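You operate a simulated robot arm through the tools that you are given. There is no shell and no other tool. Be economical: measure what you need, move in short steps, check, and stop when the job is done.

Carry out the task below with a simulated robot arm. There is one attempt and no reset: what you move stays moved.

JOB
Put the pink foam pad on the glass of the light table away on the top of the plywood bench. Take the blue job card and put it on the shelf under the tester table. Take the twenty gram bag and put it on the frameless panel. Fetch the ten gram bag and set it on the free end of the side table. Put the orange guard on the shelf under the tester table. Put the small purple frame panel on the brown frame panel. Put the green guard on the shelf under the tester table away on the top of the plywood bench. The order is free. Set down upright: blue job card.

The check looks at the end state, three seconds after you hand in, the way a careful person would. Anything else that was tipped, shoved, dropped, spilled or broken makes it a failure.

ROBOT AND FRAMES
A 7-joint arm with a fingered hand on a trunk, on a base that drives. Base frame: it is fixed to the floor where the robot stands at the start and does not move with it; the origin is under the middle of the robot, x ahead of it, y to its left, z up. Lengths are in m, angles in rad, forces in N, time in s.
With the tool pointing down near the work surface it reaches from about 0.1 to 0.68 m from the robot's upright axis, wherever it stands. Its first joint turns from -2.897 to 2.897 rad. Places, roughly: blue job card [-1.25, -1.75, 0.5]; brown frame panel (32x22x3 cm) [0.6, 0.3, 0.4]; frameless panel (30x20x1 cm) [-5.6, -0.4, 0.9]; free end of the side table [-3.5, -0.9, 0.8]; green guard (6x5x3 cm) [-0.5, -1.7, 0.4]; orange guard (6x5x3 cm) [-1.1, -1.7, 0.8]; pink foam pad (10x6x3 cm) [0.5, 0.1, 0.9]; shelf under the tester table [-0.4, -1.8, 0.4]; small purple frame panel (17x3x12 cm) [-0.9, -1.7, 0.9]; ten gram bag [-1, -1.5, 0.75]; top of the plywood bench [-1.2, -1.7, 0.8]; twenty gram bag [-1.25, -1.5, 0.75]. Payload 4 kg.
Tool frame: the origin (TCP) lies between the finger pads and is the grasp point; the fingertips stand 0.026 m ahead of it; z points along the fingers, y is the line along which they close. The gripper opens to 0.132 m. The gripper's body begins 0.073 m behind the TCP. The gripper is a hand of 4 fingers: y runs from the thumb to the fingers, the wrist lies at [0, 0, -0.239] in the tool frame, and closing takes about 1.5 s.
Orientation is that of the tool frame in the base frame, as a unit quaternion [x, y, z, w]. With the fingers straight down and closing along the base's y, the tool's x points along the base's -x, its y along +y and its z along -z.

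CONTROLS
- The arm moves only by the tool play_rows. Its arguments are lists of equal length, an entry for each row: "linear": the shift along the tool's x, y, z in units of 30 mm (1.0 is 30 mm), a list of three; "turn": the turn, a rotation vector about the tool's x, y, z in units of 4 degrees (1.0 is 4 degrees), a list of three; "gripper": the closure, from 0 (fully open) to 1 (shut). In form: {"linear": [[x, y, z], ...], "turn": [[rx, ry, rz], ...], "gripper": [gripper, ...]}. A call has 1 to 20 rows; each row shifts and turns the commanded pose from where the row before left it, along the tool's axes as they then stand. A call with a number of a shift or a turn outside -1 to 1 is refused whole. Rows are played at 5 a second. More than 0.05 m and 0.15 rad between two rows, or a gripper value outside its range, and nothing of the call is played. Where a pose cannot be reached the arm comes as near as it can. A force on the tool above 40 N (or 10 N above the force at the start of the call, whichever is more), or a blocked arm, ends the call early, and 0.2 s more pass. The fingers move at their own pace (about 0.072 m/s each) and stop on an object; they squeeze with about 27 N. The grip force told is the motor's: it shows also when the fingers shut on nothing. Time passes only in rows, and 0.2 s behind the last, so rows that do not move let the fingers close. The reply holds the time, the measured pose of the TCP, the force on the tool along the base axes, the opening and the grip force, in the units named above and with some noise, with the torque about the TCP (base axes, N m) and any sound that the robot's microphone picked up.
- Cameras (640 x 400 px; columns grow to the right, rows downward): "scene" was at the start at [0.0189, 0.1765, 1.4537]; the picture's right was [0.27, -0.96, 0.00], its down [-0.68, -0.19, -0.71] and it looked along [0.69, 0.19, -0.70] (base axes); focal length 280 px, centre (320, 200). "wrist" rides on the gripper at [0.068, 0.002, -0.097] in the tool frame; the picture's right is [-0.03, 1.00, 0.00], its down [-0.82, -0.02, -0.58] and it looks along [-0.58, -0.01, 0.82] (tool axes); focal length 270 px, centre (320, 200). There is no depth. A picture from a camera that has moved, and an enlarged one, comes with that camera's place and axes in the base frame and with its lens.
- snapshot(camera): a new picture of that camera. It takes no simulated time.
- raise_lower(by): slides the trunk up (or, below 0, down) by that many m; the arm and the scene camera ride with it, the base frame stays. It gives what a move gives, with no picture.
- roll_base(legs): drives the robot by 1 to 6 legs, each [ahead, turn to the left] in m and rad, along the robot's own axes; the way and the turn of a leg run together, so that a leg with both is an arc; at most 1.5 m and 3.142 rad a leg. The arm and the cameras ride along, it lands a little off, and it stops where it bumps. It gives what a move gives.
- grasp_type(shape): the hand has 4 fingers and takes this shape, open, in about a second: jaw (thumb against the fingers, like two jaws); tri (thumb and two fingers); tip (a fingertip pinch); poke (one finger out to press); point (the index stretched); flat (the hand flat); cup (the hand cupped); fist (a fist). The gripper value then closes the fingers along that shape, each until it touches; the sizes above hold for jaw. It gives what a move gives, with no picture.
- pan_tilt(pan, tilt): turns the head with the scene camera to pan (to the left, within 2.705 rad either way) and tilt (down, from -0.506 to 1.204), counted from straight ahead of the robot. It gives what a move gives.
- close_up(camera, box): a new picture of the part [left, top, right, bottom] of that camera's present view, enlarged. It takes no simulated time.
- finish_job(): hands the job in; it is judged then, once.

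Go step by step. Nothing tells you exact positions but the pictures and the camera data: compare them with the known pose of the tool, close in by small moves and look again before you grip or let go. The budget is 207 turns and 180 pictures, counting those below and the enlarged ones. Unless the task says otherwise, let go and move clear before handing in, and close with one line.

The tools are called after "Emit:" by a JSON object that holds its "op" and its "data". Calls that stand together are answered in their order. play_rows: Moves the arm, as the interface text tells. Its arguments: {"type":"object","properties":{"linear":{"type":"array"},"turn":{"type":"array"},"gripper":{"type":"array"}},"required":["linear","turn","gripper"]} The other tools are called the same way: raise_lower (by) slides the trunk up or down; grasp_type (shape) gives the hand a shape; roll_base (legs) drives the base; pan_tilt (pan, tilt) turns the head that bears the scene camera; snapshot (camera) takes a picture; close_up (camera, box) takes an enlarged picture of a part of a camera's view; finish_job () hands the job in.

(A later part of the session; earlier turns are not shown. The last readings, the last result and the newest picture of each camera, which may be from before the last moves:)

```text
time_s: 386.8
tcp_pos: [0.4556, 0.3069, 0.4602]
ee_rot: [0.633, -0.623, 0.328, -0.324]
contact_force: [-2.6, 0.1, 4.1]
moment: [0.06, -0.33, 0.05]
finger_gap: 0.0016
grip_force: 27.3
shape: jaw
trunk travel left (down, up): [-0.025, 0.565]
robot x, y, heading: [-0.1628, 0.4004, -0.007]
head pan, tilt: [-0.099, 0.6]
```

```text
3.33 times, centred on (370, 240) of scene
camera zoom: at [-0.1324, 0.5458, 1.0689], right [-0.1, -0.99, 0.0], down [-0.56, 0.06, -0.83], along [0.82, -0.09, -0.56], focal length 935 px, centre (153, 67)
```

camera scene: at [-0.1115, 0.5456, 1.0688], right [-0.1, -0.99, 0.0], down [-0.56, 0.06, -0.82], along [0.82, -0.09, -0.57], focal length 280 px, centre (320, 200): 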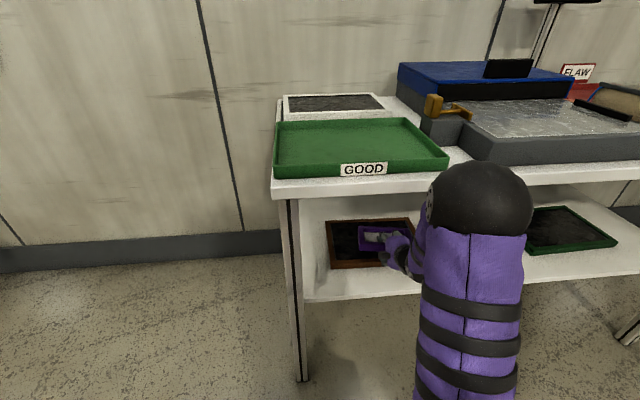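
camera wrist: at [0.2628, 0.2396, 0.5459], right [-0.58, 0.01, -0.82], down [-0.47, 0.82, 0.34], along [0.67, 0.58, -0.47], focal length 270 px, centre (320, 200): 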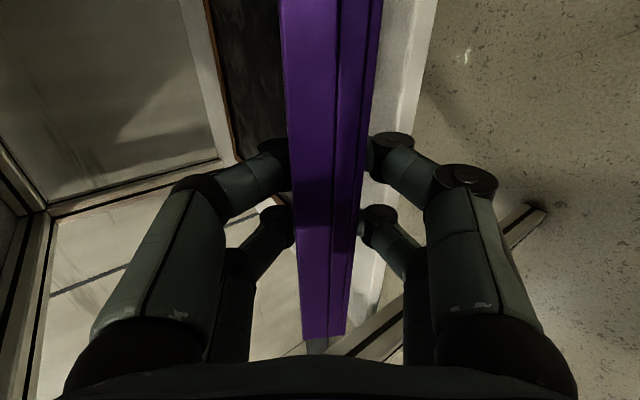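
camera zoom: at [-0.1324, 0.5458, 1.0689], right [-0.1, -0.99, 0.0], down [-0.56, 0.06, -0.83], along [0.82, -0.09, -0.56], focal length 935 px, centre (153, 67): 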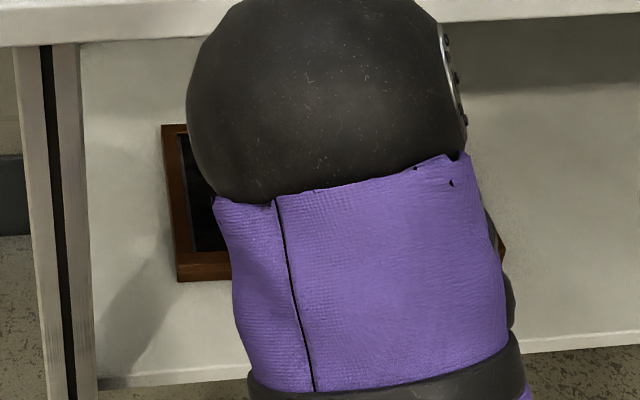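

The panel's far edge is resting inside the brown frame. I'll open gradually while lowering so the rear settles onto the front rim.

Emit:
{"op": "play_rows", "data": {"linear": [[0, 0, 0], [0, 0, 0], [0, 0.05, 0.03], [0, 0.1, 0.07], [0, 0.1, 0.07], [0, 0.1, 0.07]], "turn": [[0, 0, 0], [0, 0, 0], [0, 0, 0], [0, 0, 0], [0, 0, 0], [0, 0, 0]], "gripper": [0.85, 0.75, 0.68, 0.63, 0.63, 0.63]}}

Emit:
{"op": "snapshot", "data": {"camera": "wrist"}}

```text
time_s: 388.2
tcp_pos: [0.455, 0.3065, 0.448]
ee_rot: [0.633, -0.623, 0.327, -0.324]
contact_force: [-0.8, 1.0, 1.6]
moment: [0.01, 0.07, 0.02]
finger_gap: 0.0482
grip_force: 0.0
shape: jaw
trunk travel left (down, up): [-0.025, 0.565]
robot x, y, heading: [-0.1608, 0.4034, -0.004]
head pan, tilt: [-0.099, 0.6]
```

```text
30 pictures are left
camera wrist: at [0.3772, 0.2384, 0.5031], right [-0.58, 0.01, -0.82], down [-0.47, 0.82, 0.34], along [0.67, 0.58, -0.47], focal length 270 px, centre (320, 200)
```

wrist: 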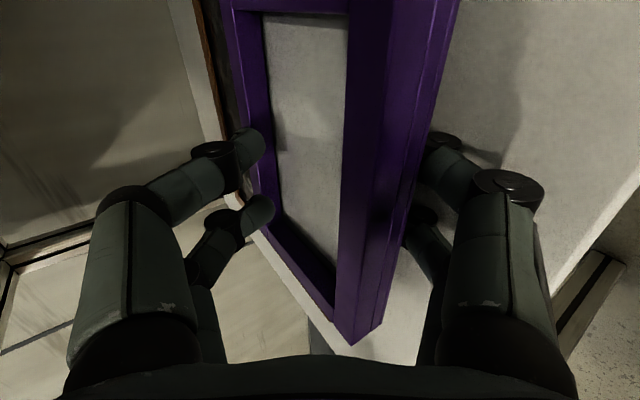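

Emit:
{"op": "play_rows", "data": {"linear": [[0, 0.1, 0.07], [0, 0.1, 0.07], [0, 0.1, 0.07]], "turn": [[0, 0, 0], [0, 0, 0], [0, 0, 0]], "gripper": [0.63, 0.63, 0.6]}}

Emit:
{"op": "play_rows", "data": {"linear": [[0, 0.18, -0.28], [0, 0.18, -0.28]], "turn": [[0, 0, 0], [0, 0, 0]], "gripper": [0.6, 0.6]}}

```text
time_s: 389.0
tcp_pos: [0.4553, 0.3068, 0.4398]
ee_rot: [0.631, -0.623, 0.329, -0.326]
contact_force: [-15.2, 0.5, 36.7]
moment: [0.01, 1.38, 0.0]
finger_gap: 0.0475
grip_force: 0.1
shape: jaw
trunk travel left (down, up): [-0.025, 0.565]
robot x, y, heading: [-0.1603, 0.4002, -0.005]
head pan, tilt: [-0.099, 0.6]
```

```text
time_s: 389.6
tcp_pos: [0.436, 0.3079, 0.4373]
ee_rot: [0.633, -0.622, 0.327, -0.324]
contact_force: [9.9, 0.9, 23.0]
moment: [0.06, 0.11, -0.03]
finger_gap: 0.0457
grip_force: 0.0
shape: jaw
trunk travel left (down, up): [-0.025, 0.565]
robot x, y, heading: [-0.1586, 0.3988, -0.007]
head pan, tilt: [-0.099, 0.6]
```

Emit:
{"op": "play_rows", "data": {"linear": [[0, -0.08, -0.05], [0, 0.18, -0.28], [0, 0.18, -0.28]], "turn": [[0, 0, 0], [0, 0, 0], [0, 0, 0]], "gripper": [0.6, 0.6, 0.6]}}

Emit:
{"op": "snapshot", "data": {"camera": "wrist"}}

```text
time_s: 390.4
tcp_pos: [0.4157, 0.3064, 0.4398]
ee_rot: [0.632, -0.624, 0.326, -0.323]
contact_force: [5.7, 0.3, 14.6]
moment: [-0.05, 0.08, 0.01]
finger_gap: 0.0468
grip_force: 0.0
shape: jaw
trunk travel left (down, up): [-0.025, 0.565]
robot x, y, heading: [-0.1596, 0.4041, -0.004]
head pan, tilt: [-0.099, 0.6]
```

```text
29 pictures are left
camera wrist: at [0.3369, 0.2377, 0.4966], right [-0.58, 0.01, -0.82], down [-0.47, 0.82, 0.34], along [0.67, 0.58, -0.47], focal length 270 px, centre (320, 200)
```

wrist: 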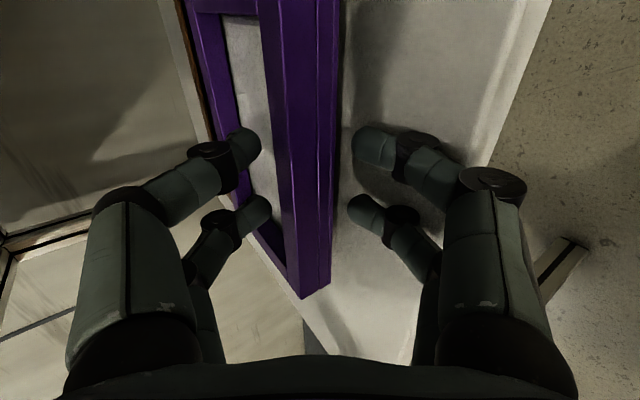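

The fingers are free and the panel stayed put. I'll withdraw fully and look.

Emit:
{"op": "play_rows", "data": {"linear": [[0, 0.1, -0.32], [0, 0.37, -0.55], [0, 0.37, -0.55], [0, 0.37, -0.55], [0, 0.37, -0.55]], "turn": [[0, 0, 0], [0, 0, 0], [0, 0, 0], [0, 0, 0], [0, 0, 0]], "gripper": [0.6, 0.6, 0.6, 0.6, 0.6]}}

Emit:
{"op": "roll_base", "data": {"legs": [[-0.1, 0]]}}

Emit:
{"op": "close_up", "data": {"camera": "scene", "box": [280, 170, 480, 300]}}

```text
time_s: 391.6
tcp_pos: [0.3501, 0.3001, 0.4441]
ee_rot: [0.634, -0.623, 0.326, -0.323]
contact_force: [0.0, 0.0, -0.2]
moment: [0.01, 0.0, -0.02]
finger_gap: 0.0521
grip_force: 0.0
shape: jaw
out of reach, approached as far as the arm can: row 4, 5
trunk travel left (down, up): [-0.025, 0.565]
robot x, y, heading: [-0.1589, 0.4016, -0.007]
head pan, tilt: [-0.099, 0.6]
```

```text
time_s: 392.7
tcp_pos: [0.2482, 0.3017, 0.4449]
ee_rot: [0.633, -0.623, 0.326, -0.323]
contact_force: [-0.7, -0.3, -0.2]
moment: [0.02, -0.01, 0.01]
finger_gap: 0.0523
grip_force: 0.0
shape: jaw
trunk travel left (down, up): [-0.025, 0.565]
robot x, y, heading: [-0.2644, 0.4014, -0.007]
head pan, tilt: [-0.099, 0.6]
```

```text
3.08 times, centred on (380, 235) of scene
camera zoom: at [-0.2339, 0.5463, 1.0688], right [-0.1, -0.99, 0.0], down [-0.56, 0.06, -0.82], along [0.82, -0.09, -0.57], focal length 863 px, centre (135, 92)
```

zoom: 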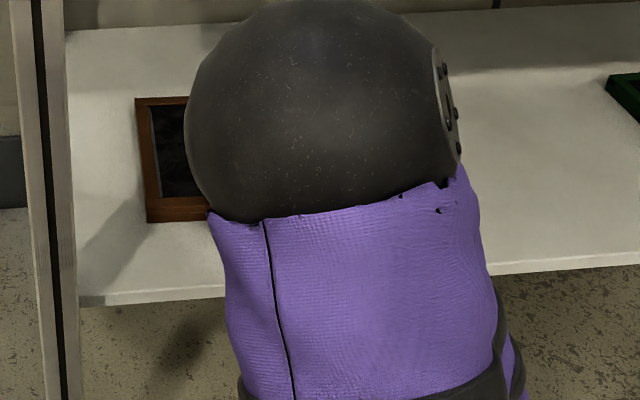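

Emit:
{"op": "snapshot", "data": {"camera": "wrist"}}

```text
27 pictures are left
camera wrist: at [0.1702, 0.2322, 0.5011], right [-0.58, 0.01, -0.82], down [-0.47, 0.82, 0.34], along [0.67, 0.58, -0.47], focal length 270 px, centre (320, 200)
```

wrist: 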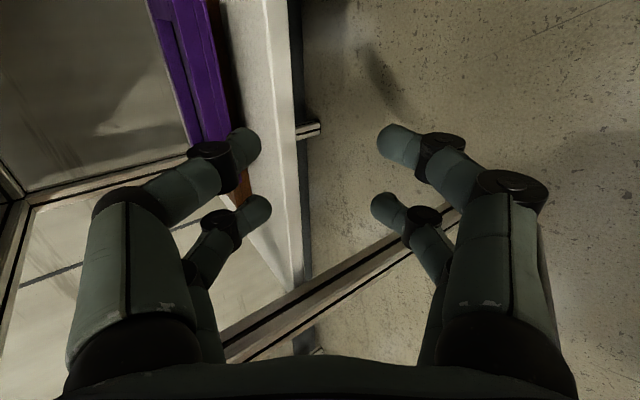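

Emit:
{"op": "roll_base", "data": {"legs": [[0, -0.5]]}}

Emit:
{"op": "pan_tilt", "data": {"pan": 0.35, "tilt": 0.55}}

Emit:
{"op": "close_up", "data": {"camera": "scene", "box": [220, 130, 460, 290]}}

```text
time_s: 394.7
tcp_pos: [0.1391, 0.0706, 0.445]
ee_rot: [-0.461, 0.759, -0.396, 0.234]
contact_force: [0.0, 0.5, 0.2]
moment: [0.05, 0.03, -0.01]
finger_gap: 0.0525
grip_force: 0.1
shape: jaw
trunk travel left (down, up): [-0.025, 0.565]
robot x, y, heading: [-0.2638, 0.4001, -0.505]
head pan, tilt: [-0.099, 0.6]
```

```text
time_s: 395.6
tcp_pos: [0.1404, 0.0704, 0.4447]
ee_rot: [-0.461, 0.759, -0.395, 0.233]
contact_force: [0.3, 1.0, 0.4]
moment: [0.03, -0.01, 0.0]
finger_gap: 0.0524
grip_force: 0.0
shape: jaw
trunk travel left (down, up): [-0.025, 0.565]
robot x, y, heading: [-0.2616, 0.4029, -0.502]
head pan, tilt: [0.351, 0.55]
```

```text
2.50 times, centred on (340, 210) of scene
camera zoom: at [-0.1529, 0.5517, 1.0733], right [-0.15, -0.99, 0.0], down [-0.52, 0.08, -0.85], along [0.84, -0.13, -0.52], focal length 701 px, centre (270, 175)
```

zoom: 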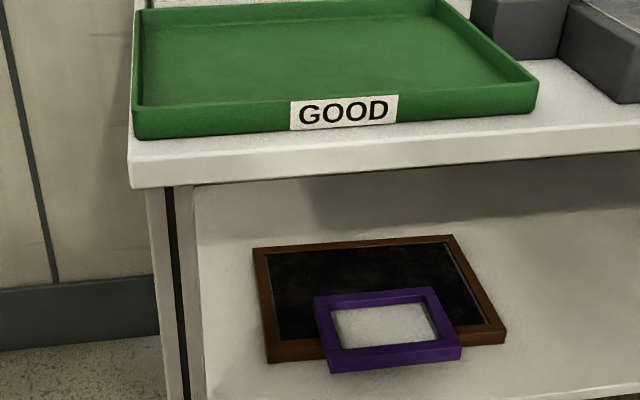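

The purple panel lies on the brown frame, which is back within a centimetre of its original place. Now the bags. I'll raise the trunk, straighten the hand and drive back to the bench.

Emit:
{"op": "raise_lower", "data": {"by": 0.4}}

Emit:
{"op": "raise_lower", "data": {"by": 0.06}}

Emit:
{"op": "roll_base", "data": {"legs": [[0, -1.07], [1.0, 0], [0, -1.57], [0.8, 0], [0, 1.57]]}}

Emit:
{"op": "play_rows", "data": {"linear": [[0, 0, 0], [0, 0, 0], [0, 0, 0], [0, 0, 0], [0, 0, 0], [0, 0, 0], [0, 0, 0], [0, 0, 0], [0, 0, 0], [0, 0, 0], [0, 0, 0], [0, 0, 0], [0, 0, 0], [0, 0, 0]], "turn": [[-1, 0, 0], [-1, 0, 0], [-1, 0, 0], [-1, 0, 0], [-1, 0, 0], [-1, 0, 0], [-1, 0, 0], [-1, 0, 0], [-1, 0, 0], [-1, 0, 0], [-1, 0, 0], [-1, 0, 0], [-1, 0, 0], [-1, 0, 0]], "gripper": [0, 0, 0, 0, 0, 0, 0, 0, 0, 0, 0, 0, 0, 0]}}

Emit:
{"op": "play_rows", "data": {"linear": [[0, 0, 0], [0, 0, 0], [0, 0, 0], [0, 0, 0], [0, 0, 0], [0, 0, 0], [0, 0, 0], [0, 0, 0], [0, 0, 0], [0, 0, 0], [0, 0, 0], [0, 0, 0], [0, 0, 0], [0, 0, 0], [0, 0, 0], [0, 0, 0], [0, 0, 0], [0, 0, 0], [0, 0, 0], [0, 0, 0]], "turn": [[0, 0, 1], [0, 0, 1], [0, 0, 1], [0, 0, 1], [0, 0, 1], [0, 0, 1], [0, 0, 1], [0, 0, 1], [0, 0, 1], [0, 0, 1], [0, 0, 1], [0, 0, 1], [0, 0, 1], [0, 0, 1], [0, 0, 1], [0, 0, 1], [0, 0, 1], [0, 0, 1], [0, 0, 1], [0, 0, 1]], "gripper": [0, 0, 0, 0, 0, 0, 0, 0, 0, 0, 0, 0, 0, 0, 0, 0, 0, 0, 0, 0]}}

```text
time_s: 399.4
tcp_pos: [0.139, 0.0703, 0.8457]
ee_rot: [-0.462, 0.759, -0.396, 0.233]
contact_force: [1.5, -0.1, -0.2]
moment: [0.0, 0.0, -0.01]
finger_gap: 0.0525
grip_force: 0.2
shape: jaw
trunk travel left (down, up): [-0.425, 0.165]
robot x, y, heading: [-0.2635, 0.3999, -0.502]
head pan, tilt: [0.351, 0.55]
```

```text
time_s: 400.4
tcp_pos: [0.1389, 0.0707, 0.9049]
ee_rot: [-0.461, 0.76, -0.395, 0.233]
contact_force: [-0.1, -0.5, 0.0]
moment: [0.0, -0.02, 0.03]
finger_gap: 0.0525
grip_force: 0.0
shape: jaw
trunk travel left (down, up): [-0.485, 0.105]
robot x, y, heading: [-0.2653, 0.4024, -0.5]
head pan, tilt: [0.351, 0.55]
```

```text
time_s: 420.9
tcp_pos: [-1.1707, -1.1026, 0.9048]
ee_rot: [-0.009, 0.888, -0.459, -0.002]
contact_force: [1.1, -0.4, -0.2]
moment: [-0.02, 0.01, 0.04]
finger_gap: 0.0523
grip_force: 0.1
shape: jaw
trunk travel left (down, up): [-0.485, 0.105]
robot x, y, heading: [-1.0746, -0.5931, -1.571]
head pan, tilt: [0.351, 0.55]
```

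```text
time_s: 423.9
tcp_pos: [-1.1688, -1.1035, 0.9042]
ee_rot: [-0.007, 1.0, 0.012, -0.005]
contact_force: [0.0, 0.2, 0.5]
moment: [-0.02, 0.02, -0.01]
finger_gap: 0.1321
grip_force: 0.0
shape: jaw
trunk travel left (down, up): [-0.485, 0.105]
robot x, y, heading: [-1.0734, -0.5904, -1.569]
head pan, tilt: [0.351, 0.55]
```

```text
time_s: 428.1
tcp_pos: [-1.1687, -1.1031, 0.9056]
ee_rot: [0.637, 0.77, 0.005, -0.012]
contact_force: [0.2, 0.0, 0.4]
moment: [-0.02, 0.0, 0.0]
finger_gap: 0.1317
grip_force: 0.0
shape: jaw
trunk travel left (down, up): [-0.485, 0.105]
robot x, y, heading: [-1.072, -0.5907, -1.575]
head pan, tilt: [0.351, 0.55]
```

Emit:
{"op": "play_rows", "data": {"linear": [[0, 0, 0], [0, 0, 0], [0, 0, 0]], "turn": [[0, 0, 0.9], [0, 0, 0.9], [0, 0, 0.9]], "gripper": [0, 0, 0]}}

Emit:
{"op": "roll_base", "data": {"legs": [[0.47, 0]]}}

Emit:
{"op": "snapshot", "data": {"camera": "wrist"}}

```text
time_s: 428.9
tcp_pos: [-1.1697, -1.1033, 0.9051]
ee_rot: [0.707, 0.707, 0.004, -0.012]
contact_force: [-0.9, -0.1, -0.5]
moment: [0.03, 0.0, 0.01]
finger_gap: 0.1319
grip_force: 0.1
shape: jaw
trunk travel left (down, up): [-0.485, 0.105]
robot x, y, heading: [-1.0698, -0.5928, -1.573]
head pan, tilt: [0.351, 0.55]
```

```text
time_s: 431.7
tcp_pos: [-1.1695, -1.5738, 0.9046]
ee_rot: [0.706, 0.708, 0.005, -0.012]
contact_force: [-0.4, -0.4, 0.1]
moment: [-0.01, -0.03, 0.01]
finger_gap: 0.1319
grip_force: 0.1
shape: jaw
trunk travel left (down, up): [-0.485, 0.105]
robot x, y, heading: [-1.0724, -1.0635, -1.571]
head pan, tilt: [0.351, 0.55]
```

```text
25 pictures are left
camera wrist: at [-1.1653, -1.5077, 1.004], right [1.0, -0.02, -0.01], down [-0.01, -0.83, 0.56], along [-0.02, -0.56, -0.83], focal length 270 px, centre (320, 200)
```

wrist: 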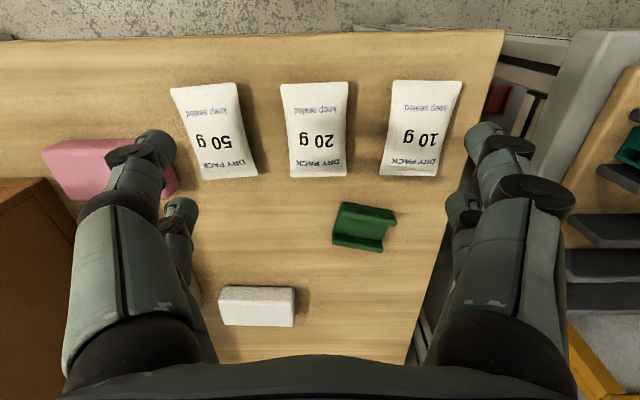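

The 20 g bag is centred near (-1.174, -1.594), with about 3 cm gaps to its neighbours. I'll come down with a narrow opening.

Emit:
{"op": "play_rows", "data": {"linear": [[-0.67, -0.15, 0], [0, 0, 0], [0, 0, 1], [0, 0, 1], [0, 0, 1], [0, 0, 0.5]], "turn": [[0, 0, 0], [0, 0, 0], [0, 0, 0], [0, 0, 0], [0, 0, 0], [0, 0, 0]], "gripper": [0.42, 0.42, 0.42, 0.42, 0.42, 0.42]}}

Emit:
{"op": "snapshot", "data": {"camera": "wrist"}}

```text
time_s: 433.1
tcp_pos: [-1.1738, -1.5915, 0.799]
ee_rot: [0.706, 0.708, 0.004, -0.012]
contact_force: [-1.0, 0.7, 0.4]
moment: [-0.02, -0.01, 0.0]
finger_gap: 0.077
grip_force: 0.0
shape: jaw
trunk travel left (down, up): [-0.485, 0.105]
robot x, y, heading: [-1.0732, -1.0623, -1.565]
head pan, tilt: [0.351, 0.55]
```

```text
24 pictures are left
camera wrist: at [-1.1703, -1.5257, 0.8982], right [1.0, -0.02, -0.01], down [-0.01, -0.83, 0.56], along [-0.02, -0.56, -0.83], focal length 270 px, centre (320, 200)
```

wrist: 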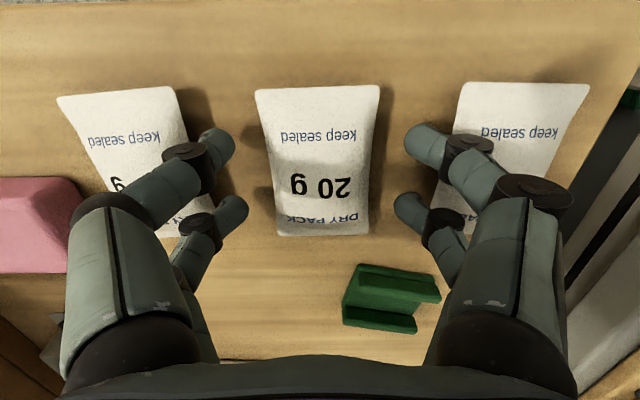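

Emit:
{"op": "play_rows", "data": {"linear": [[0, -0.03, 0.15], [0, 0, 0.1], [0, 0, 0], [0, 0, 0], [0, 0, 0], [0, 0, 0], [0, 0, 0], [0, 0, -0.3], [0, 0, -0.5], [0, 0, -0.7]], "turn": [[0, 0, 0], [0, 0, 0], [0, 0, 0], [0, 0, 0], [0, 0, 0], [0, 0, 0], [0, 0, 0], [0, 0, 0], [0, 0, 0], [0, 0, 0]], "gripper": [0.42, 0.45, 0.6, 0.8, 1, 1, 1, 1, 1, 1]}}

Emit:
{"op": "snapshot", "data": {"camera": "wrist"}}

```text
time_s: 435.3
tcp_pos: [-1.1753, -1.5931, 0.8374]
ee_rot: [0.707, 0.707, 0.004, -0.011]
contact_force: [-0.8, -0.1, -0.8]
moment: [0.03, 0.03, 0.03]
finger_gap: 0.0389
grip_force: 27.0
shape: jaw
trunk travel left (down, up): [-0.485, 0.105]
robot x, y, heading: [-1.0695, -1.0638, -1.57]
head pan, tilt: [0.351, 0.55]
```

```text
23 pictures are left
camera wrist: at [-1.1719, -1.5266, 0.9361], right [1.0, -0.02, -0.01], down [-0.01, -0.83, 0.56], along [-0.02, -0.56, -0.83], focal length 270 px, centre (320, 200)
```

wrist: 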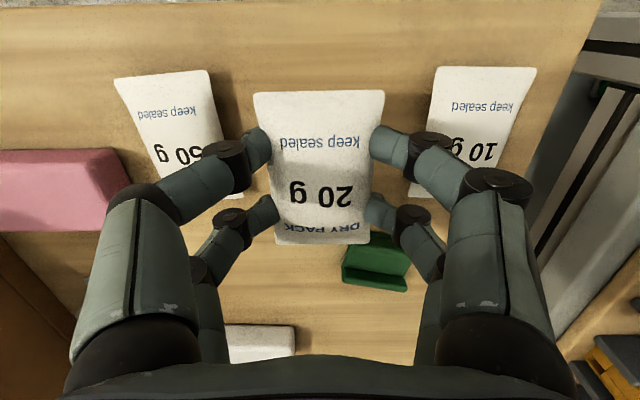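

I have the 20 g bag. I'll lift it, back away and drive towards the far tables, then look for the route.

Emit:
{"op": "play_rows", "data": {"linear": [[0, 0, -1], [0, 0, -1], [0, 0, -1], [0, 0, -1], [0.8, 0, 0], [0.8, 0, 0], [0.8, 0, 0]], "turn": [[0, 0, 0], [0, 0, 0], [0, 0, 0], [0, 0, 0], [0, 0, 0], [0, 0, 0], [0, 0, 0]], "gripper": [1, 1, 1, 1, 1, 1, 1]}}

Emit:
{"op": "roll_base", "data": {"legs": [[-0.35, 0], [0, -1.57], [0.9, 0]]}}

Emit:
{"op": "pan_tilt", "data": {"pan": 0.1, "tilt": 0.25}}

Emit:
{"op": "snapshot", "data": {"camera": "scene"}}

```text
time_s: 436.9
tcp_pos: [-1.1732, -1.5229, 0.9589]
ee_rot: [0.706, 0.708, 0.004, -0.012]
contact_force: [-0.5, -0.5, 0.2]
moment: [0.02, 0.02, 0.02]
finger_gap: 0.0391
grip_force: 26.9
shape: jaw
trunk travel left (down, up): [-0.485, 0.105]
robot x, y, heading: [-1.0729, -1.0642, -1.571]
head pan, tilt: [0.351, 0.55]
```

```text
time_s: 447.7
tcp_pos: [-2.4279, -0.6155, 0.9589]
ee_rot: [1.0, 0.003, 0.011, -0.005]
contact_force: [-0.4, -0.1, 0.7]
moment: [0.0, 0.03, -0.01]
finger_gap: 0.0393
grip_force: 27.5
shape: jaw
trunk travel left (down, up): [-0.485, 0.105]
robot x, y, heading: [-1.9673, -0.7133, -3.141]
head pan, tilt: [0.351, 0.55]
```

```text
time_s: 448.5
tcp_pos: [-2.427, -0.6151, 0.9589]
ee_rot: [1.0, 0.002, 0.011, -0.005]
contact_force: [0.0, -0.2, -1.2]
moment: [-0.01, 0.01, 0.02]
finger_gap: 0.039
grip_force: 27.2
shape: jaw
trunk travel left (down, up): [-0.485, 0.105]
robot x, y, heading: [-1.967, -0.7135, -3.138]
head pan, tilt: [0.099, 0.25]
```

```text
22 pictures are left
camera scene: at [-1.9987, -0.8759, 1.561], right [-0.1, 0.99, 0.0], down [0.25, 0.03, -0.97], along [-0.96, -0.1, -0.25], focal length 280 px, centre (320, 200)
```

scene: 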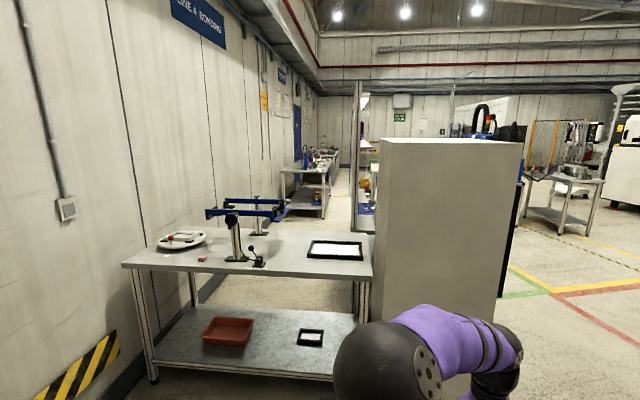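

Emit:
{"op": "close_up", "data": {"camera": "scene", "box": [120, 190, 400, 370]}}

Emit:
{"op": "close_up", "data": {"camera": "scene", "box": [270, 120, 390, 220]}}

```text
2.22 times, centred on (260, 280) of scene
camera zoom: at [-1.9987, -0.8759, 1.561], right [-0.1, 0.99, 0.0], down [0.25, 0.03, -0.97], along [-0.96, -0.1, -0.25], focal length 623 px, centre (453, 22)
```

zoom: 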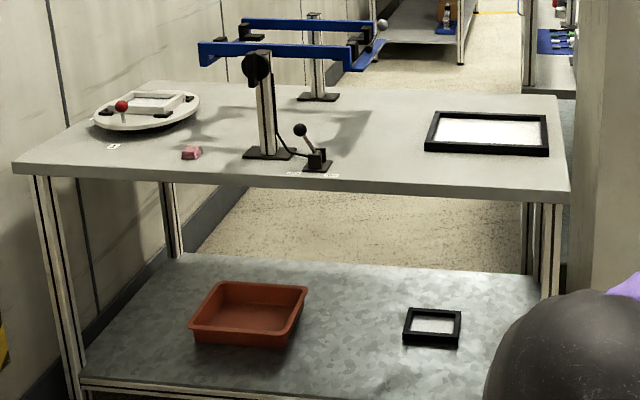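

```text
4.00 times, centred on (330, 170) of scene
camera zoom: at [-1.9987, -0.8759, 1.561], right [-0.1, 0.99, 0.0], down [0.25, 0.03, -0.97], along [-0.96, -0.1, -0.25], focal length 1122 px, centre (280, 320)
```

zoom: 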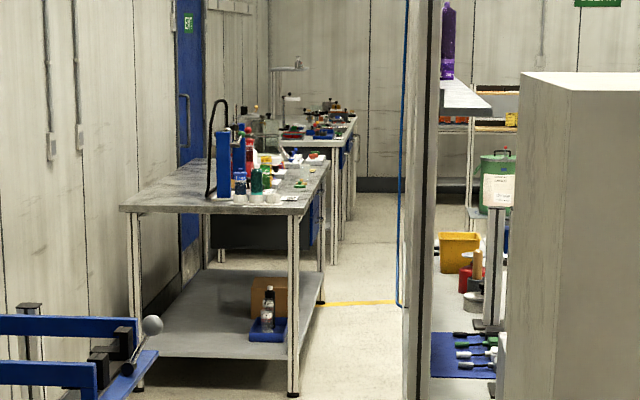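

The side table's front strip at its right end is free (about (-3.42, -0.9)). The frameless panel lies beyond the grey cabinet, so I'll drive round the cabinet's right side and look.

Emit:
{"op": "roll_base", "data": {"legs": [[0.65, 0], [0, -1.57], [1.25, 0], [0, 1.57]]}}

Emit:
{"op": "snapshot", "data": {"camera": "scene"}}

```text
time_s: 466.4
tcp_pos: [-3.0853, 0.6258, 0.9597]
ee_rot: [1.0, 0.005, 0.012, -0.006]
contact_force: [0.7, 0.1, -0.4]
moment: [0.01, -0.06, -0.01]
finger_gap: 0.0391
grip_force: 27.0
shape: jaw
trunk travel left (down, up): [-0.485, 0.105]
robot x, y, heading: [-2.6237, 0.5294, -3.131]
head pan, tilt: [0.099, 0.25]
```

```text
19 pictures are left
camera scene: at [-2.6552, 0.3667, 1.561], right [-0.11, 0.99, 0.0], down [0.25, 0.03, -0.97], along [-0.96, -0.1, -0.25], focal length 280 px, centre (320, 200)
```

scene: 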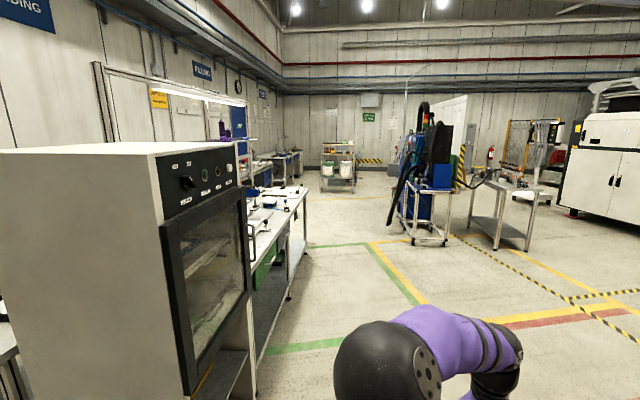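

The bench with the frameless panel runs behind the oven, its front facing the aisle (edge y ≈ -0.1). I'll drive along the aisle to x ≈ -5.5 and face it.

Emit:
{"op": "roll_base", "data": {"legs": [[1.45, 0], [1.43, 0], [0, 1.57]]}}

Emit:
{"op": "pan_tilt", "data": {"pan": 0.0, "tilt": 0.6}}

Emit:
{"op": "snapshot", "data": {"camera": "scene"}}

```text
time_s: 484.4
tcp_pos: [-5.572, 0.07, 0.9599]
ee_rot: [0.706, 0.708, 0.005, -0.012]
contact_force: [0.2, -1.6, -0.6]
moment: [0.0, 0.02, -0.02]
finger_gap: 0.0391
grip_force: 27.2
shape: jaw
trunk travel left (down, up): [-0.485, 0.105]
robot x, y, heading: [-5.4709, 0.532, -1.568]
head pan, tilt: [0.099, 0.25]
```

```text
time_s: 485.3
tcp_pos: [-5.5732, 0.0706, 0.9586]
ee_rot: [0.706, 0.708, 0.005, -0.012]
contact_force: [0.3, 0.1, -0.2]
moment: [-0.03, 0.02, 0.0]
finger_gap: 0.0388
grip_force: 27.0
shape: jaw
trunk travel left (down, up): [-0.485, 0.105]
robot x, y, heading: [-5.4715, 0.5359, -1.571]
head pan, tilt: [0.0, 0.6]
```

```text
18 pictures are left
camera scene: at [-5.3191, 0.5043, 1.5289], right [-1.0, 0.0, 0.0], down [0.0, 0.56, -0.83], along [0.0, -0.83, -0.56], focal length 280 px, centre (320, 200)
```

scene: 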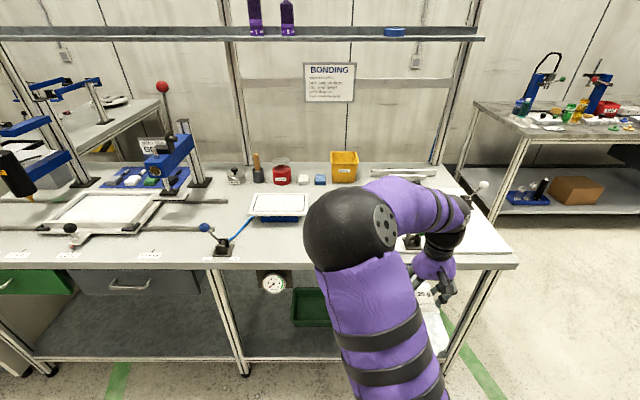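

Emit:
{"op": "snapshot", "data": {"camera": "wrist"}}

Emit:
{"op": "close_up", "data": {"camera": "scene", "box": [230, 150, 530, 280]}}

```text
17 pictures are left
camera wrist: at [-5.5693, 0.1365, 1.0582], right [1.0, -0.02, -0.01], down [-0.01, -0.83, 0.56], along [-0.02, -0.56, -0.83], focal length 270 px, centre (320, 200)
```

wrist: 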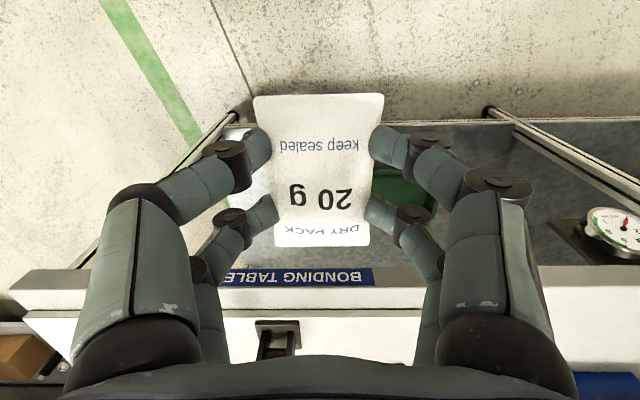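

```text
2.13 times, centred on (380, 215) of scene
camera zoom: at [-5.3191, 0.5043, 1.5289], right [-1.0, 0.0, 0.0], down [0.0, 0.56, -0.83], along [0.0, -0.83, -0.56], focal length 598 px, centre (192, 168)
```

zoom: 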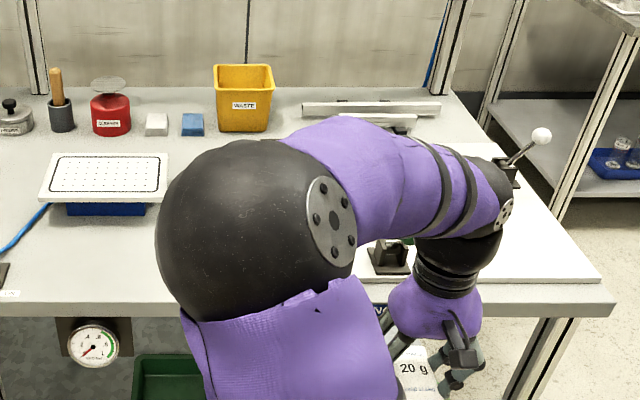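

There's a white jig board with toggle clamps, and the panel should lie on it. I'll raise the hand above the clamps and move in to look with the wrist camera.

Emit:
{"op": "raise_lower", "data": {"by": 0.1}}

Emit:
{"op": "play_rows", "data": {"linear": [[0, 0, -1], [0, 0, -1], [0, 0, -1], [0, 0, -1]], "turn": [[0, 0, 0], [0, 0, 0], [0, 0, 0], [0, 0, 0]], "gripper": [1, 1, 1, 1]}}

Emit:
{"op": "roll_base", "data": {"legs": [[0.3, 0]]}}

Emit:
{"op": "snapshot", "data": {"camera": "wrist"}}

Emit:
{"op": "snapshot", "data": {"camera": "scene"}}

```text
time_s: 486.6
tcp_pos: [-5.5727, 0.0698, 1.0589]
ee_rot: [0.707, 0.707, 0.005, -0.011]
contact_force: [-0.1, -0.2, -0.1]
moment: [0.03, 0.0, 0.0]
finger_gap: 0.039
grip_force: 27.1
shape: jaw
trunk travel left (down, up): [-0.585, 0.005]
robot x, y, heading: [-5.4706, 0.5369, -1.573]
head pan, tilt: [0.0, 0.6]
```

```text
time_s: 487.6
tcp_pos: [-5.5728, 0.0676, 1.1796]
ee_rot: [0.706, 0.708, 0.003, -0.012]
contact_force: [-0.5, -1.1, -0.4]
moment: [-0.01, 0.01, 0.01]
finger_gap: 0.0389
grip_force: 26.8
shape: jaw
trunk travel left (down, up): [-0.585, 0.005]
robot x, y, heading: [-5.4713, 0.5332, -1.57]
head pan, tilt: [0.0, 0.6]
```

```text
time_s: 489.7
tcp_pos: [-5.5707, -0.2355, 1.1792]
ee_rot: [0.706, 0.708, 0.005, -0.012]
contact_force: [-0.1, -0.5, -0.5]
moment: [0.01, 0.0, 0.02]
finger_gap: 0.0388
grip_force: 26.9
shape: jaw
trunk travel left (down, up): [-0.585, 0.005]
robot x, y, heading: [-5.4721, 0.2262, -1.573]
head pan, tilt: [0.0, 0.6]
```

```text
15 pictures are left
camera wrist: at [-5.5672, -0.1691, 1.2782], right [1.0, -0.02, -0.01], down [-0.01, -0.83, 0.56], along [-0.02, -0.56, -0.83], focal length 270 px, centre (320, 200)
```

wrist: 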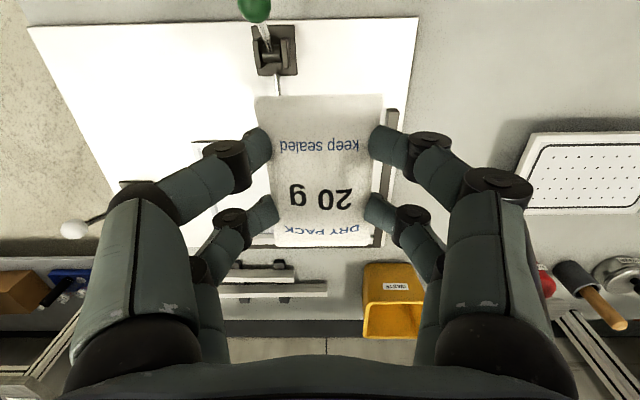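

```text
14 pictures are left
camera scene: at [-5.3186, 0.2015, 1.6288], right [-1.0, 0.0, 0.0], down [0.0, 0.57, -0.82], along [0.0, -0.82, -0.57], focal length 280 px, centre (320, 200)
```

scene: 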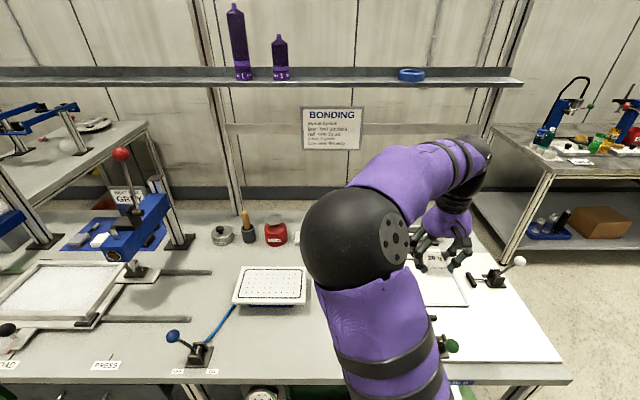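

The frameless panel sits in the jig against its fences, spanning x -5.77…-5.47 and y -0.52…-0.32. I'll move over its centre and lower.

Emit:
{"op": "play_rows", "data": {"linear": [[-0.88, -0.236, 0], [-0.88, -0.236, 0], [-0.88, -0.236, 0], [-0.88, -0.236, 0], [-0.88, -0.236, 0], [-0.88, -0.236, 0], [-0.88, -0.236, 0], [0, 0, 1], [0, 0, 1], [0, 0, 1], [0, 0, 1], [0, 0, 1], [0, 0, 1]], "turn": [[0, 0, 0], [0, 0, 0], [0, 0, 0], [0, 0, 0], [0, 0, 0], [0, 0, 0], [0, 0, 0], [0, 0, 0], [0, 0, 0], [0, 0, 0], [0, 0, 0], [0, 0, 0], [0, 0, 0]], "gripper": [1, 1, 1, 1, 1, 1, 1, 1, 1, 1, 1, 1, 1]}}

Emit:
{"op": "snapshot", "data": {"camera": "wrist"}}

```text
time_s: 492.5
tcp_pos: [-5.6211, -0.4158, 0.9938]
ee_rot: [0.706, 0.708, 0.004, -0.011]
contact_force: [0.4, 0.0, -0.3]
moment: [0.0, 0.02, 0.03]
finger_gap: 0.039
grip_force: 27.1
shape: jaw
trunk travel left (down, up): [-0.585, 0.005]
robot x, y, heading: [-5.4699, 0.2318, -1.561]
head pan, tilt: [0.0, 0.6]
```

```text
13 pictures are left
camera wrist: at [-5.6178, -0.3498, 1.0929], right [1.0, -0.02, -0.01], down [-0.01, -0.83, 0.56], along [-0.02, -0.56, -0.83], focal length 270 px, centre (320, 200)
```

wrist: 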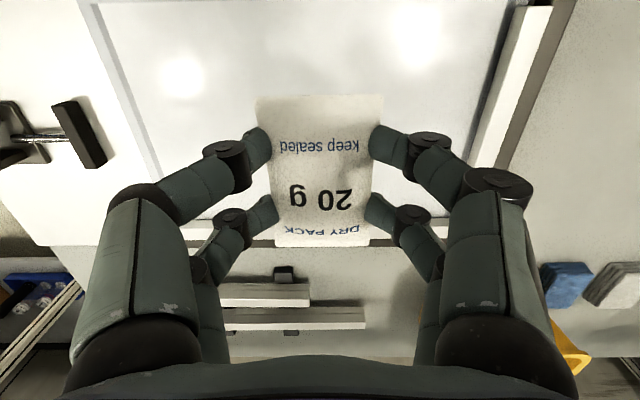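

Emit:
{"op": "play_rows", "data": {"linear": [[0, 0, 0.8], [0, 0, 0.6], [0, 0, 0.2], [0, 0, 0.1], [0, 0, 0.1], [0, 0, 0.1], [0, 0, 0.1], [0, 0, 0.1], [0, 0, 0.1], [0, 0, 0.1]], "turn": [[0, 0, 0], [0, 0, 0], [0, 0, 0], [0, 0, 0], [0, 0, 0], [0, 0, 0], [0, 0, 0], [0, 0, 0], [0, 0, 0], [0, 0, 0]], "gripper": [1, 1, 1, 1, 1, 1, 1, 1, 1, 1]}}

```text
time_s: 494.7
tcp_pos: [-5.6223, -0.4143, 0.9255]
ee_rot: [0.706, 0.708, 0.004, -0.012]
contact_force: [0.4, 0.2, 0.5]
moment: [-0.01, -0.01, 0.0]
finger_gap: 0.0388
grip_force: 26.8
shape: jaw
trunk travel left (down, up): [-0.585, 0.005]
robot x, y, heading: [-5.4748, 0.2297, -1.572]
head pan, tilt: [0.0, 0.6]
```

Emit:
{"op": "play_rows", "data": {"linear": [[0, 0, 0.1], [0, 0, 0.1], [0, 0, 0.1], [0, 0, 0.1], [0, 0, 0.1], [0, 0, 0.1], [0, 0, 0.1], [0, 0, 0.1], [0, 0, 0.1], [0, 0, 0.1], [0, 0, 0.1], [0, 0, 0.1]], "turn": [[0, 0, 0], [0, 0, 0], [0, 0, 0], [0, 0, 0], [0, 0, 0], [0, 0, 0], [0, 0, 0], [0, 0, 0], [0, 0, 0], [0, 0, 0], [0, 0, 0], [0, 0, 0]], "gripper": [1, 1, 1, 1, 1, 1, 1, 1, 1, 1, 1, 1]}}

```text
time_s: 497.2
tcp_pos: [-5.6229, -0.4143, 0.8993]
ee_rot: [0.706, 0.708, -0.001, -0.01]
contact_force: [2.3, 3.4, 19.9]
moment: [0.22, -0.07, 0.0]
finger_gap: 0.0398
grip_force: 26.8
shape: jaw
trunk travel left (down, up): [-0.585, 0.005]
robot x, y, heading: [-5.4695, 0.2298, -1.57]
head pan, tilt: [0.0, 0.6]
stopped in row 12: the force on the tool passed its limit at 44 N (the readings are from after the stop); the commanded pose is now the measured one
```

Contact with the panel at TCP z ≈ 0.90. I'll ease up a little, release and lift.

Emit:
{"op": "play_rows", "data": {"linear": [[0, 0, -0.1], [0, 0, 0], [0, 0, 0], [0, 0, 0], [0, 0, -0.3], [0, 0, -0.7], [0, 0, -1], [0, 0, -1], [0, 0, -1], [0, 0, -1], [0, 0, -1], [0, 0, -1]], "turn": [[0, 0, 0], [0, 0, 0], [0, 0, 0], [0, 0, 0], [0, 0, 0], [0, 0, 0], [0, 0, 0], [0, 0, 0], [0, 0, 0], [0, 0, 0], [0, 0, 0], [0, 0, 0]], "gripper": [1, 0.5, 0.4, 0.4, 0.4, 0.3, 0.2, 0, 0, 0, 0, 0]}}

Emit:
{"op": "snapshot", "data": {"camera": "wrist"}}

```text
time_s: 499.8
tcp_pos: [-5.621, -0.4178, 1.11]
ee_rot: [0.706, 0.709, 0.001, -0.009]
contact_force: [-0.3, -0.1, 0.1]
moment: [0.0, 0.02, 0.0]
finger_gap: 0.1315
grip_force: 0.1
shape: jaw
trunk travel left (down, up): [-0.585, 0.005]
robot x, y, heading: [-5.4724, 0.2295, -1.566]
head pan, tilt: [0.0, 0.6]
```

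```text
12 pictures are left
camera wrist: at [-5.617, -0.3517, 1.2088], right [1.0, -0.02, -0.01], down [-0.01, -0.83, 0.56], along [-0.02, -0.56, -0.83], focal length 270 px, centre (320, 200)
```

wrist: 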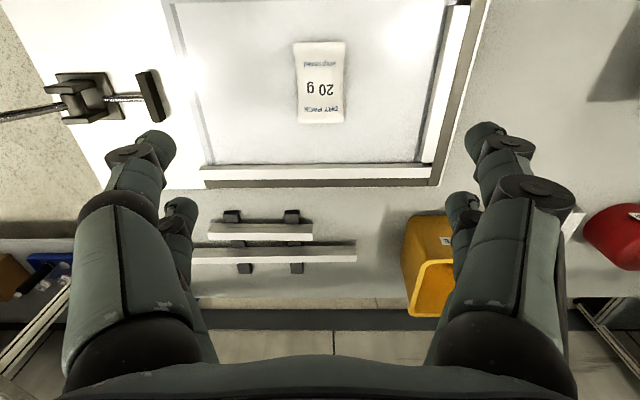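

The 20 g bag lies on the frameless panel. I'll back out, retract, and return for the 10 g bag.

Emit:
{"op": "roll_base", "data": {"legs": [[-0.3, 0]]}}

Emit:
{"op": "play_rows", "data": {"linear": [[0.88, 0.236, 0.6], [0.88, 0.236, 0.6], [0.88, 0.236, 0.6], [0.88, 0.236, 0.6], [0.88, 0.236, 0.6], [0.88, 0.236, 0.6]], "turn": [[0, 0, 0], [0, 0, 0], [0, 0, 0], [0, 0, 0], [0, 0, 0], [0, 0, 0]], "gripper": [0, 0, 0, 0, 0, 0]}}

Emit:
{"op": "roll_base", "data": {"legs": [[0, 1.57], [1.45, 0], [1.4, 0], [0, -1.57], [1.25, 0]]}}

Emit:
{"op": "roll_base", "data": {"legs": [[0, 1.57], [1.4, 0]]}}

```text
time_s: 501.8
tcp_pos: [-5.6213, -0.1158, 1.1105]
ee_rot: [0.706, 0.708, 0.001, -0.01]
contact_force: [-0.6, 0.5, -0.3]
moment: [-0.02, 0.02, 0.02]
finger_gap: 0.1318
grip_force: 0.0
shape: jaw
trunk travel left (down, up): [-0.585, 0.005]
robot x, y, heading: [-5.4732, 0.533, -1.568]
head pan, tilt: [0.0, 0.6]
```

```text
time_s: 503.2
tcp_pos: [-5.5819, 0.0445, 1.0028]
ee_rot: [0.706, 0.708, 0.001, -0.01]
contact_force: [0.9, -0.2, 0.8]
moment: [0.0, 0.01, -0.03]
finger_gap: 0.1319
grip_force: 0.0
shape: jaw
trunk travel left (down, up): [-0.585, 0.005]
robot x, y, heading: [-5.4713, 0.5326, -1.571]
head pan, tilt: [0.0, 0.6]
```

```text
time_s: 531.4
tcp_pos: [-2.7405, -1.2034, 1.0035]
ee_rot: [0.708, 0.706, 0.001, -0.011]
contact_force: [0.3, -1.0, -0.7]
moment: [-0.01, 0.02, 0.01]
finger_gap: 0.1319
grip_force: 0.0
shape: jaw
trunk travel left (down, up): [-0.585, 0.005]
robot x, y, heading: [-2.6301, -0.7178, -1.574]
head pan, tilt: [0.0, 0.6]
```

```text
time_s: 542.6
tcp_pos: [-0.7482, -0.8142, 1.0031]
ee_rot: [-0.006, 1.0, -0.007, -0.008]
contact_force: [-0.5, -0.4, 0.7]
moment: [0.0, 0.0, -0.02]
finger_gap: 0.1319
grip_force: 0.0
shape: jaw
trunk travel left (down, up): [-0.585, 0.005]
robot x, y, heading: [-1.2357, -0.707, 0.015]
head pan, tilt: [0.0, 0.6]
```

Emit:
{"op": "roll_base", "data": {"legs": [[0.27, 0], [0, -1.585], [0.38, 0]]}}

Emit:
{"op": "snapshot", "data": {"camera": "wrist"}}

```text
time_s: 550.8
tcp_pos: [-1.0747, -1.5769, 1.0036]
ee_rot: [0.707, 0.707, 0.002, -0.011]
contact_force: [0.2, -0.3, -0.4]
moment: [0.02, 0.0, -0.01]
finger_gap: 0.1319
grip_force: 0.0
shape: jaw
trunk travel left (down, up): [-0.585, 0.005]
robot x, y, heading: [-0.965, -1.0911, -1.563]
head pan, tilt: [0.0, 0.6]
```

```text
11 pictures are left
camera wrist: at [-1.0702, -1.51, 1.1021], right [1.0, -0.02, -0.01], down [-0.01, -0.83, 0.56], along [-0.02, -0.56, -0.82], focal length 270 px, centre (320, 200)
```

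wrist: 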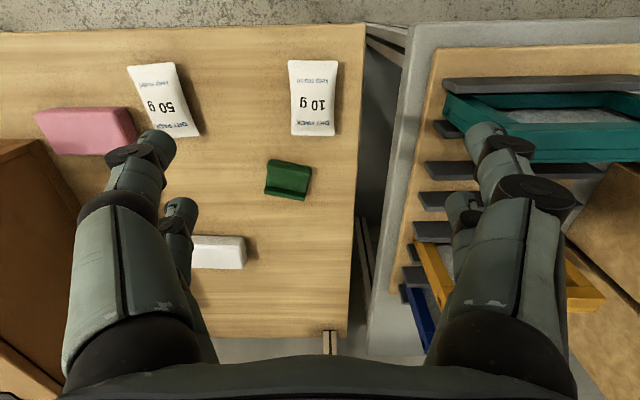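

The 10 g bag is centred near (-1.084, -1.592) and aligned. I'll pick it the same way.

Emit:
{"op": "play_rows", "data": {"linear": [[-0.5, -0.31, 0], [0, 0, 1], [0, 0, 1], [0, 0, 1], [0, 0, 1], [0, 0, 1], [0, 0, 1], [0, 0, 0.75]], "turn": [[0, 0, 0], [0, 0, 0], [0, 0, 0], [0, 0, 0], [0, 0, 0], [0, 0, 0], [0, 0, 0], [0, 0, 0]], "gripper": [0.42, 0.42, 0.42, 0.42, 0.42, 0.42, 0.42, 0.42]}}

Emit:
{"op": "snapshot", "data": {"camera": "wrist"}}

```text
time_s: 552.6
tcp_pos: [-1.0853, -1.5896, 0.8004]
ee_rot: [0.706, 0.708, 0.001, -0.011]
contact_force: [-0.3, 0.0, -0.2]
moment: [0.04, 0.01, 0.02]
finger_gap: 0.0771
grip_force: 0.0
shape: jaw
trunk travel left (down, up): [-0.585, 0.005]
robot x, y, heading: [-0.9643, -1.0903, -1.566]
head pan, tilt: [0.0, 0.6]
```

```text
10 pictures are left
camera wrist: at [-1.0819, -1.5222, 0.8993], right [1.0, -0.02, -0.01], down [-0.01, -0.82, 0.57], along [-0.02, -0.56, -0.82], focal length 270 px, centre (320, 200)
```

wrist: 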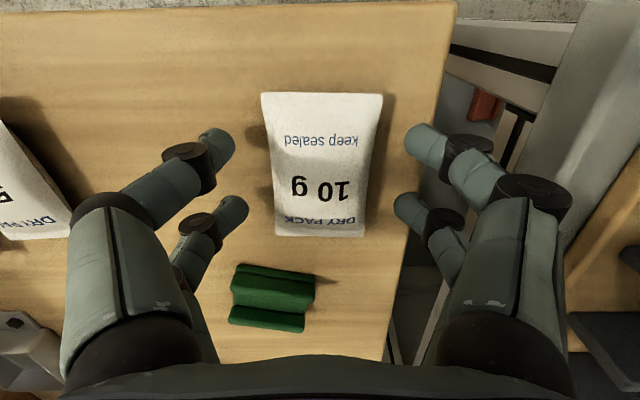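

Emit:
{"op": "play_rows", "data": {"linear": [[0, -0.03, 0.18], [0, 0, 0.12], [0, 0, 0], [0, 0, 0], [0, 0, 0], [0, 0, 0], [0, 0, 0], [0, 0, -0.3], [0, 0, -0.5], [0, 0, -0.7]], "turn": [[0, 0, 0], [0, 0, 0], [0, 0, 0], [0, 0, 0], [0, 0, 0], [0, 0, 0], [0, 0, 0], [0, 0, 0], [0, 0, 0], [0, 0, 0]], "gripper": [0.42, 0.45, 0.6, 0.8, 1, 1, 1, 1, 1, 1]}}

Emit:
{"op": "snapshot", "data": {"camera": "wrist"}}

```text
time_s: 554.8
tcp_pos: [-1.0863, -1.5903, 0.8363]
ee_rot: [0.706, 0.709, 0.001, -0.009]
contact_force: [0.1, -0.3, 0.1]
moment: [-0.01, 0.02, 0.03]
finger_gap: 0.0394
grip_force: 27.0
shape: jaw
trunk travel left (down, up): [-0.585, 0.005]
robot x, y, heading: [-0.9684, -1.0877, -1.568]
head pan, tilt: [0.0, 0.6]
```

```text
9 pictures are left
camera wrist: at [-1.0826, -1.5226, 0.9358], right [1.0, -0.02, -0.01], down [-0.01, -0.82, 0.56], along [-0.02, -0.56, -0.82], focal length 270 px, centre (320, 200)
```

wrist: 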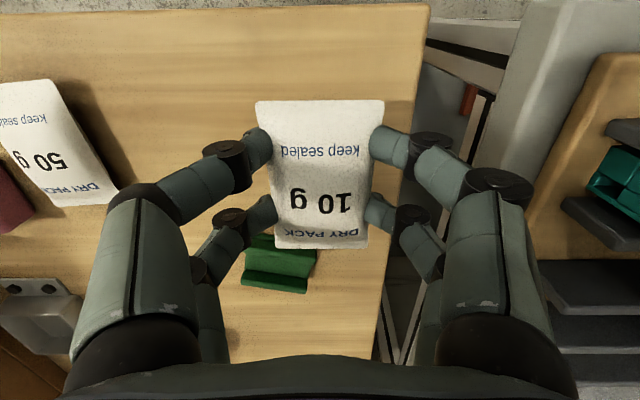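

I have the 10 g bag. I'll lift it, turn, and drive to the side table.

Emit:
{"op": "play_rows", "data": {"linear": [[0, 0, -1], [0, 0, -1], [0, 0, -1], [0, 0, -1], [0, 0, -1]], "turn": [[0, 0, 0], [0, 0, 0], [0, 0, 0], [0, 0, 0], [0, 0, 0]], "gripper": [1, 1, 1, 1, 1]}}

Emit:
{"op": "roll_base", "data": {"legs": [[-0.12, 0], [0, -1.57], [1.4, 0]]}}

Emit:
{"op": "pan_tilt", "data": {"pan": 0.1, "tilt": 0.5}}

Emit:
{"op": "snapshot", "data": {"camera": "scene"}}

```text
time_s: 556.0
tcp_pos: [-1.0849, -1.5897, 0.9866]
ee_rot: [0.706, 0.708, 0.002, -0.011]
contact_force: [-1.2, -0.3, -0.6]
moment: [0.02, -0.02, 0.0]
finger_gap: 0.0389
grip_force: 26.9
shape: jaw
trunk travel left (down, up): [-0.585, 0.005]
robot x, y, heading: [-0.965, -1.0899, -1.563]
head pan, tilt: [0.0, 0.6]
```

```text
time_s: 568.0
tcp_pos: [-2.8487, -0.8663, 0.9858]
ee_rot: [1.0, 0.003, 0.008, -0.007]
contact_force: [-0.5, -0.9, 0.0]
moment: [0.01, 0.03, 0.0]
finger_gap: 0.0391
grip_force: 27.1
shape: jaw
trunk travel left (down, up): [-0.585, 0.005]
robot x, y, heading: [-2.3467, -0.9848, -3.131]
head pan, tilt: [0.0, 0.6]
```

```text
time_s: 568.6
tcp_pos: [-2.8478, -0.8675, 0.9875]
ee_rot: [1.0, 0.004, 0.008, -0.007]
contact_force: [0.3, 0.2, 0.4]
moment: [-0.01, 0.02, 0.0]
finger_gap: 0.0388
grip_force: 26.8
shape: jaw
trunk travel left (down, up): [-0.585, 0.005]
robot x, y, heading: [-2.3461, -0.9833, -3.126]
head pan, tilt: [0.099, 0.499]
```

```text
8 pictures are left
camera scene: at [-2.3759, -1.1452, 1.6379], right [-0.11, 0.99, 0.0], down [0.48, 0.05, -0.88], along [-0.87, -0.1, -0.48], focal length 280 px, centre (320, 200)
```

scene: 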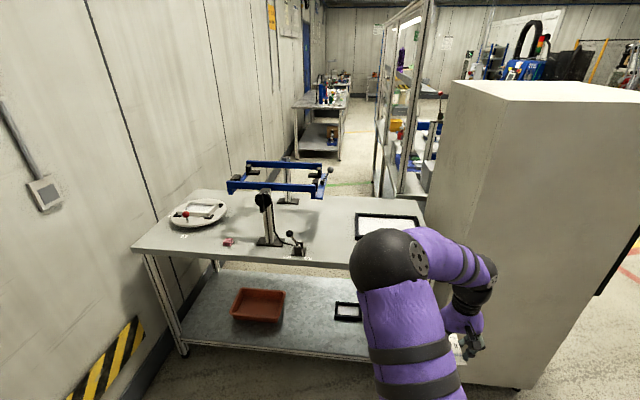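

There's a free strip 20 cm deep in front of the framed panel at the table's end (x -3.50…-3.30). I'll shift left 5 cm and drive in.

Emit:
{"op": "play_rows", "data": {"linear": [[0, 0.85, 0], [0, 0.85, 0]], "turn": [[0, 0, 0], [0, 0, 0]], "gripper": [1, 1]}}

Emit:
{"op": "roll_base", "data": {"legs": [[0.53, 0]]}}

Emit:
{"op": "snapshot", "data": {"camera": "wrist"}}

```text
time_s: 569.2
tcp_pos: [-2.8489, -0.9179, 0.9857]
ee_rot: [1.0, 0.004, 0.006, -0.007]
contact_force: [-1.1, -0.3, -0.1]
moment: [-0.01, 0.02, -0.02]
finger_gap: 0.039
grip_force: 26.8
shape: jaw
trunk travel left (down, up): [-0.585, 0.005]
robot x, y, heading: [-2.3488, -0.9824, -3.134]
head pan, tilt: [0.099, 0.499]
```

```text
time_s: 572.3
tcp_pos: [-3.3738, -0.9247, 0.9848]
ee_rot: [1.0, 0.003, 0.007, -0.007]
contact_force: [0.3, 0.0, 1.1]
moment: [0.0, 0.03, -0.03]
finger_gap: 0.039
grip_force: 27.1
shape: jaw
trunk travel left (down, up): [-0.585, 0.005]
robot x, y, heading: [-2.8725, -0.9922, -3.135]
head pan, tilt: [0.099, 0.499]
```

```text
7 pictures are left
camera wrist: at [-3.3063, -0.9265, 1.0848], right [-0.02, -1.0, -0.01], down [-0.83, 0.01, 0.56], along [-0.56, 0.02, -0.82], focal length 270 px, centre (320, 200)
```

wrist: 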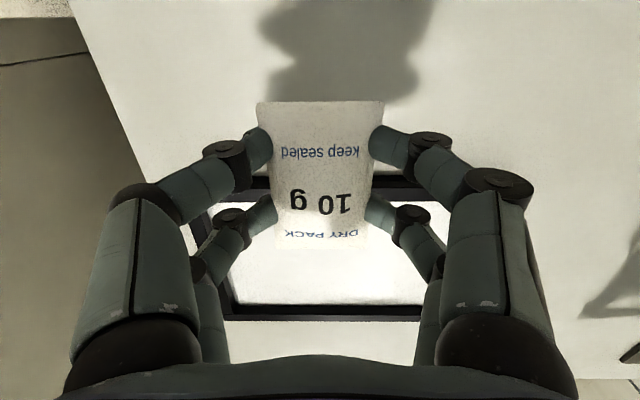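

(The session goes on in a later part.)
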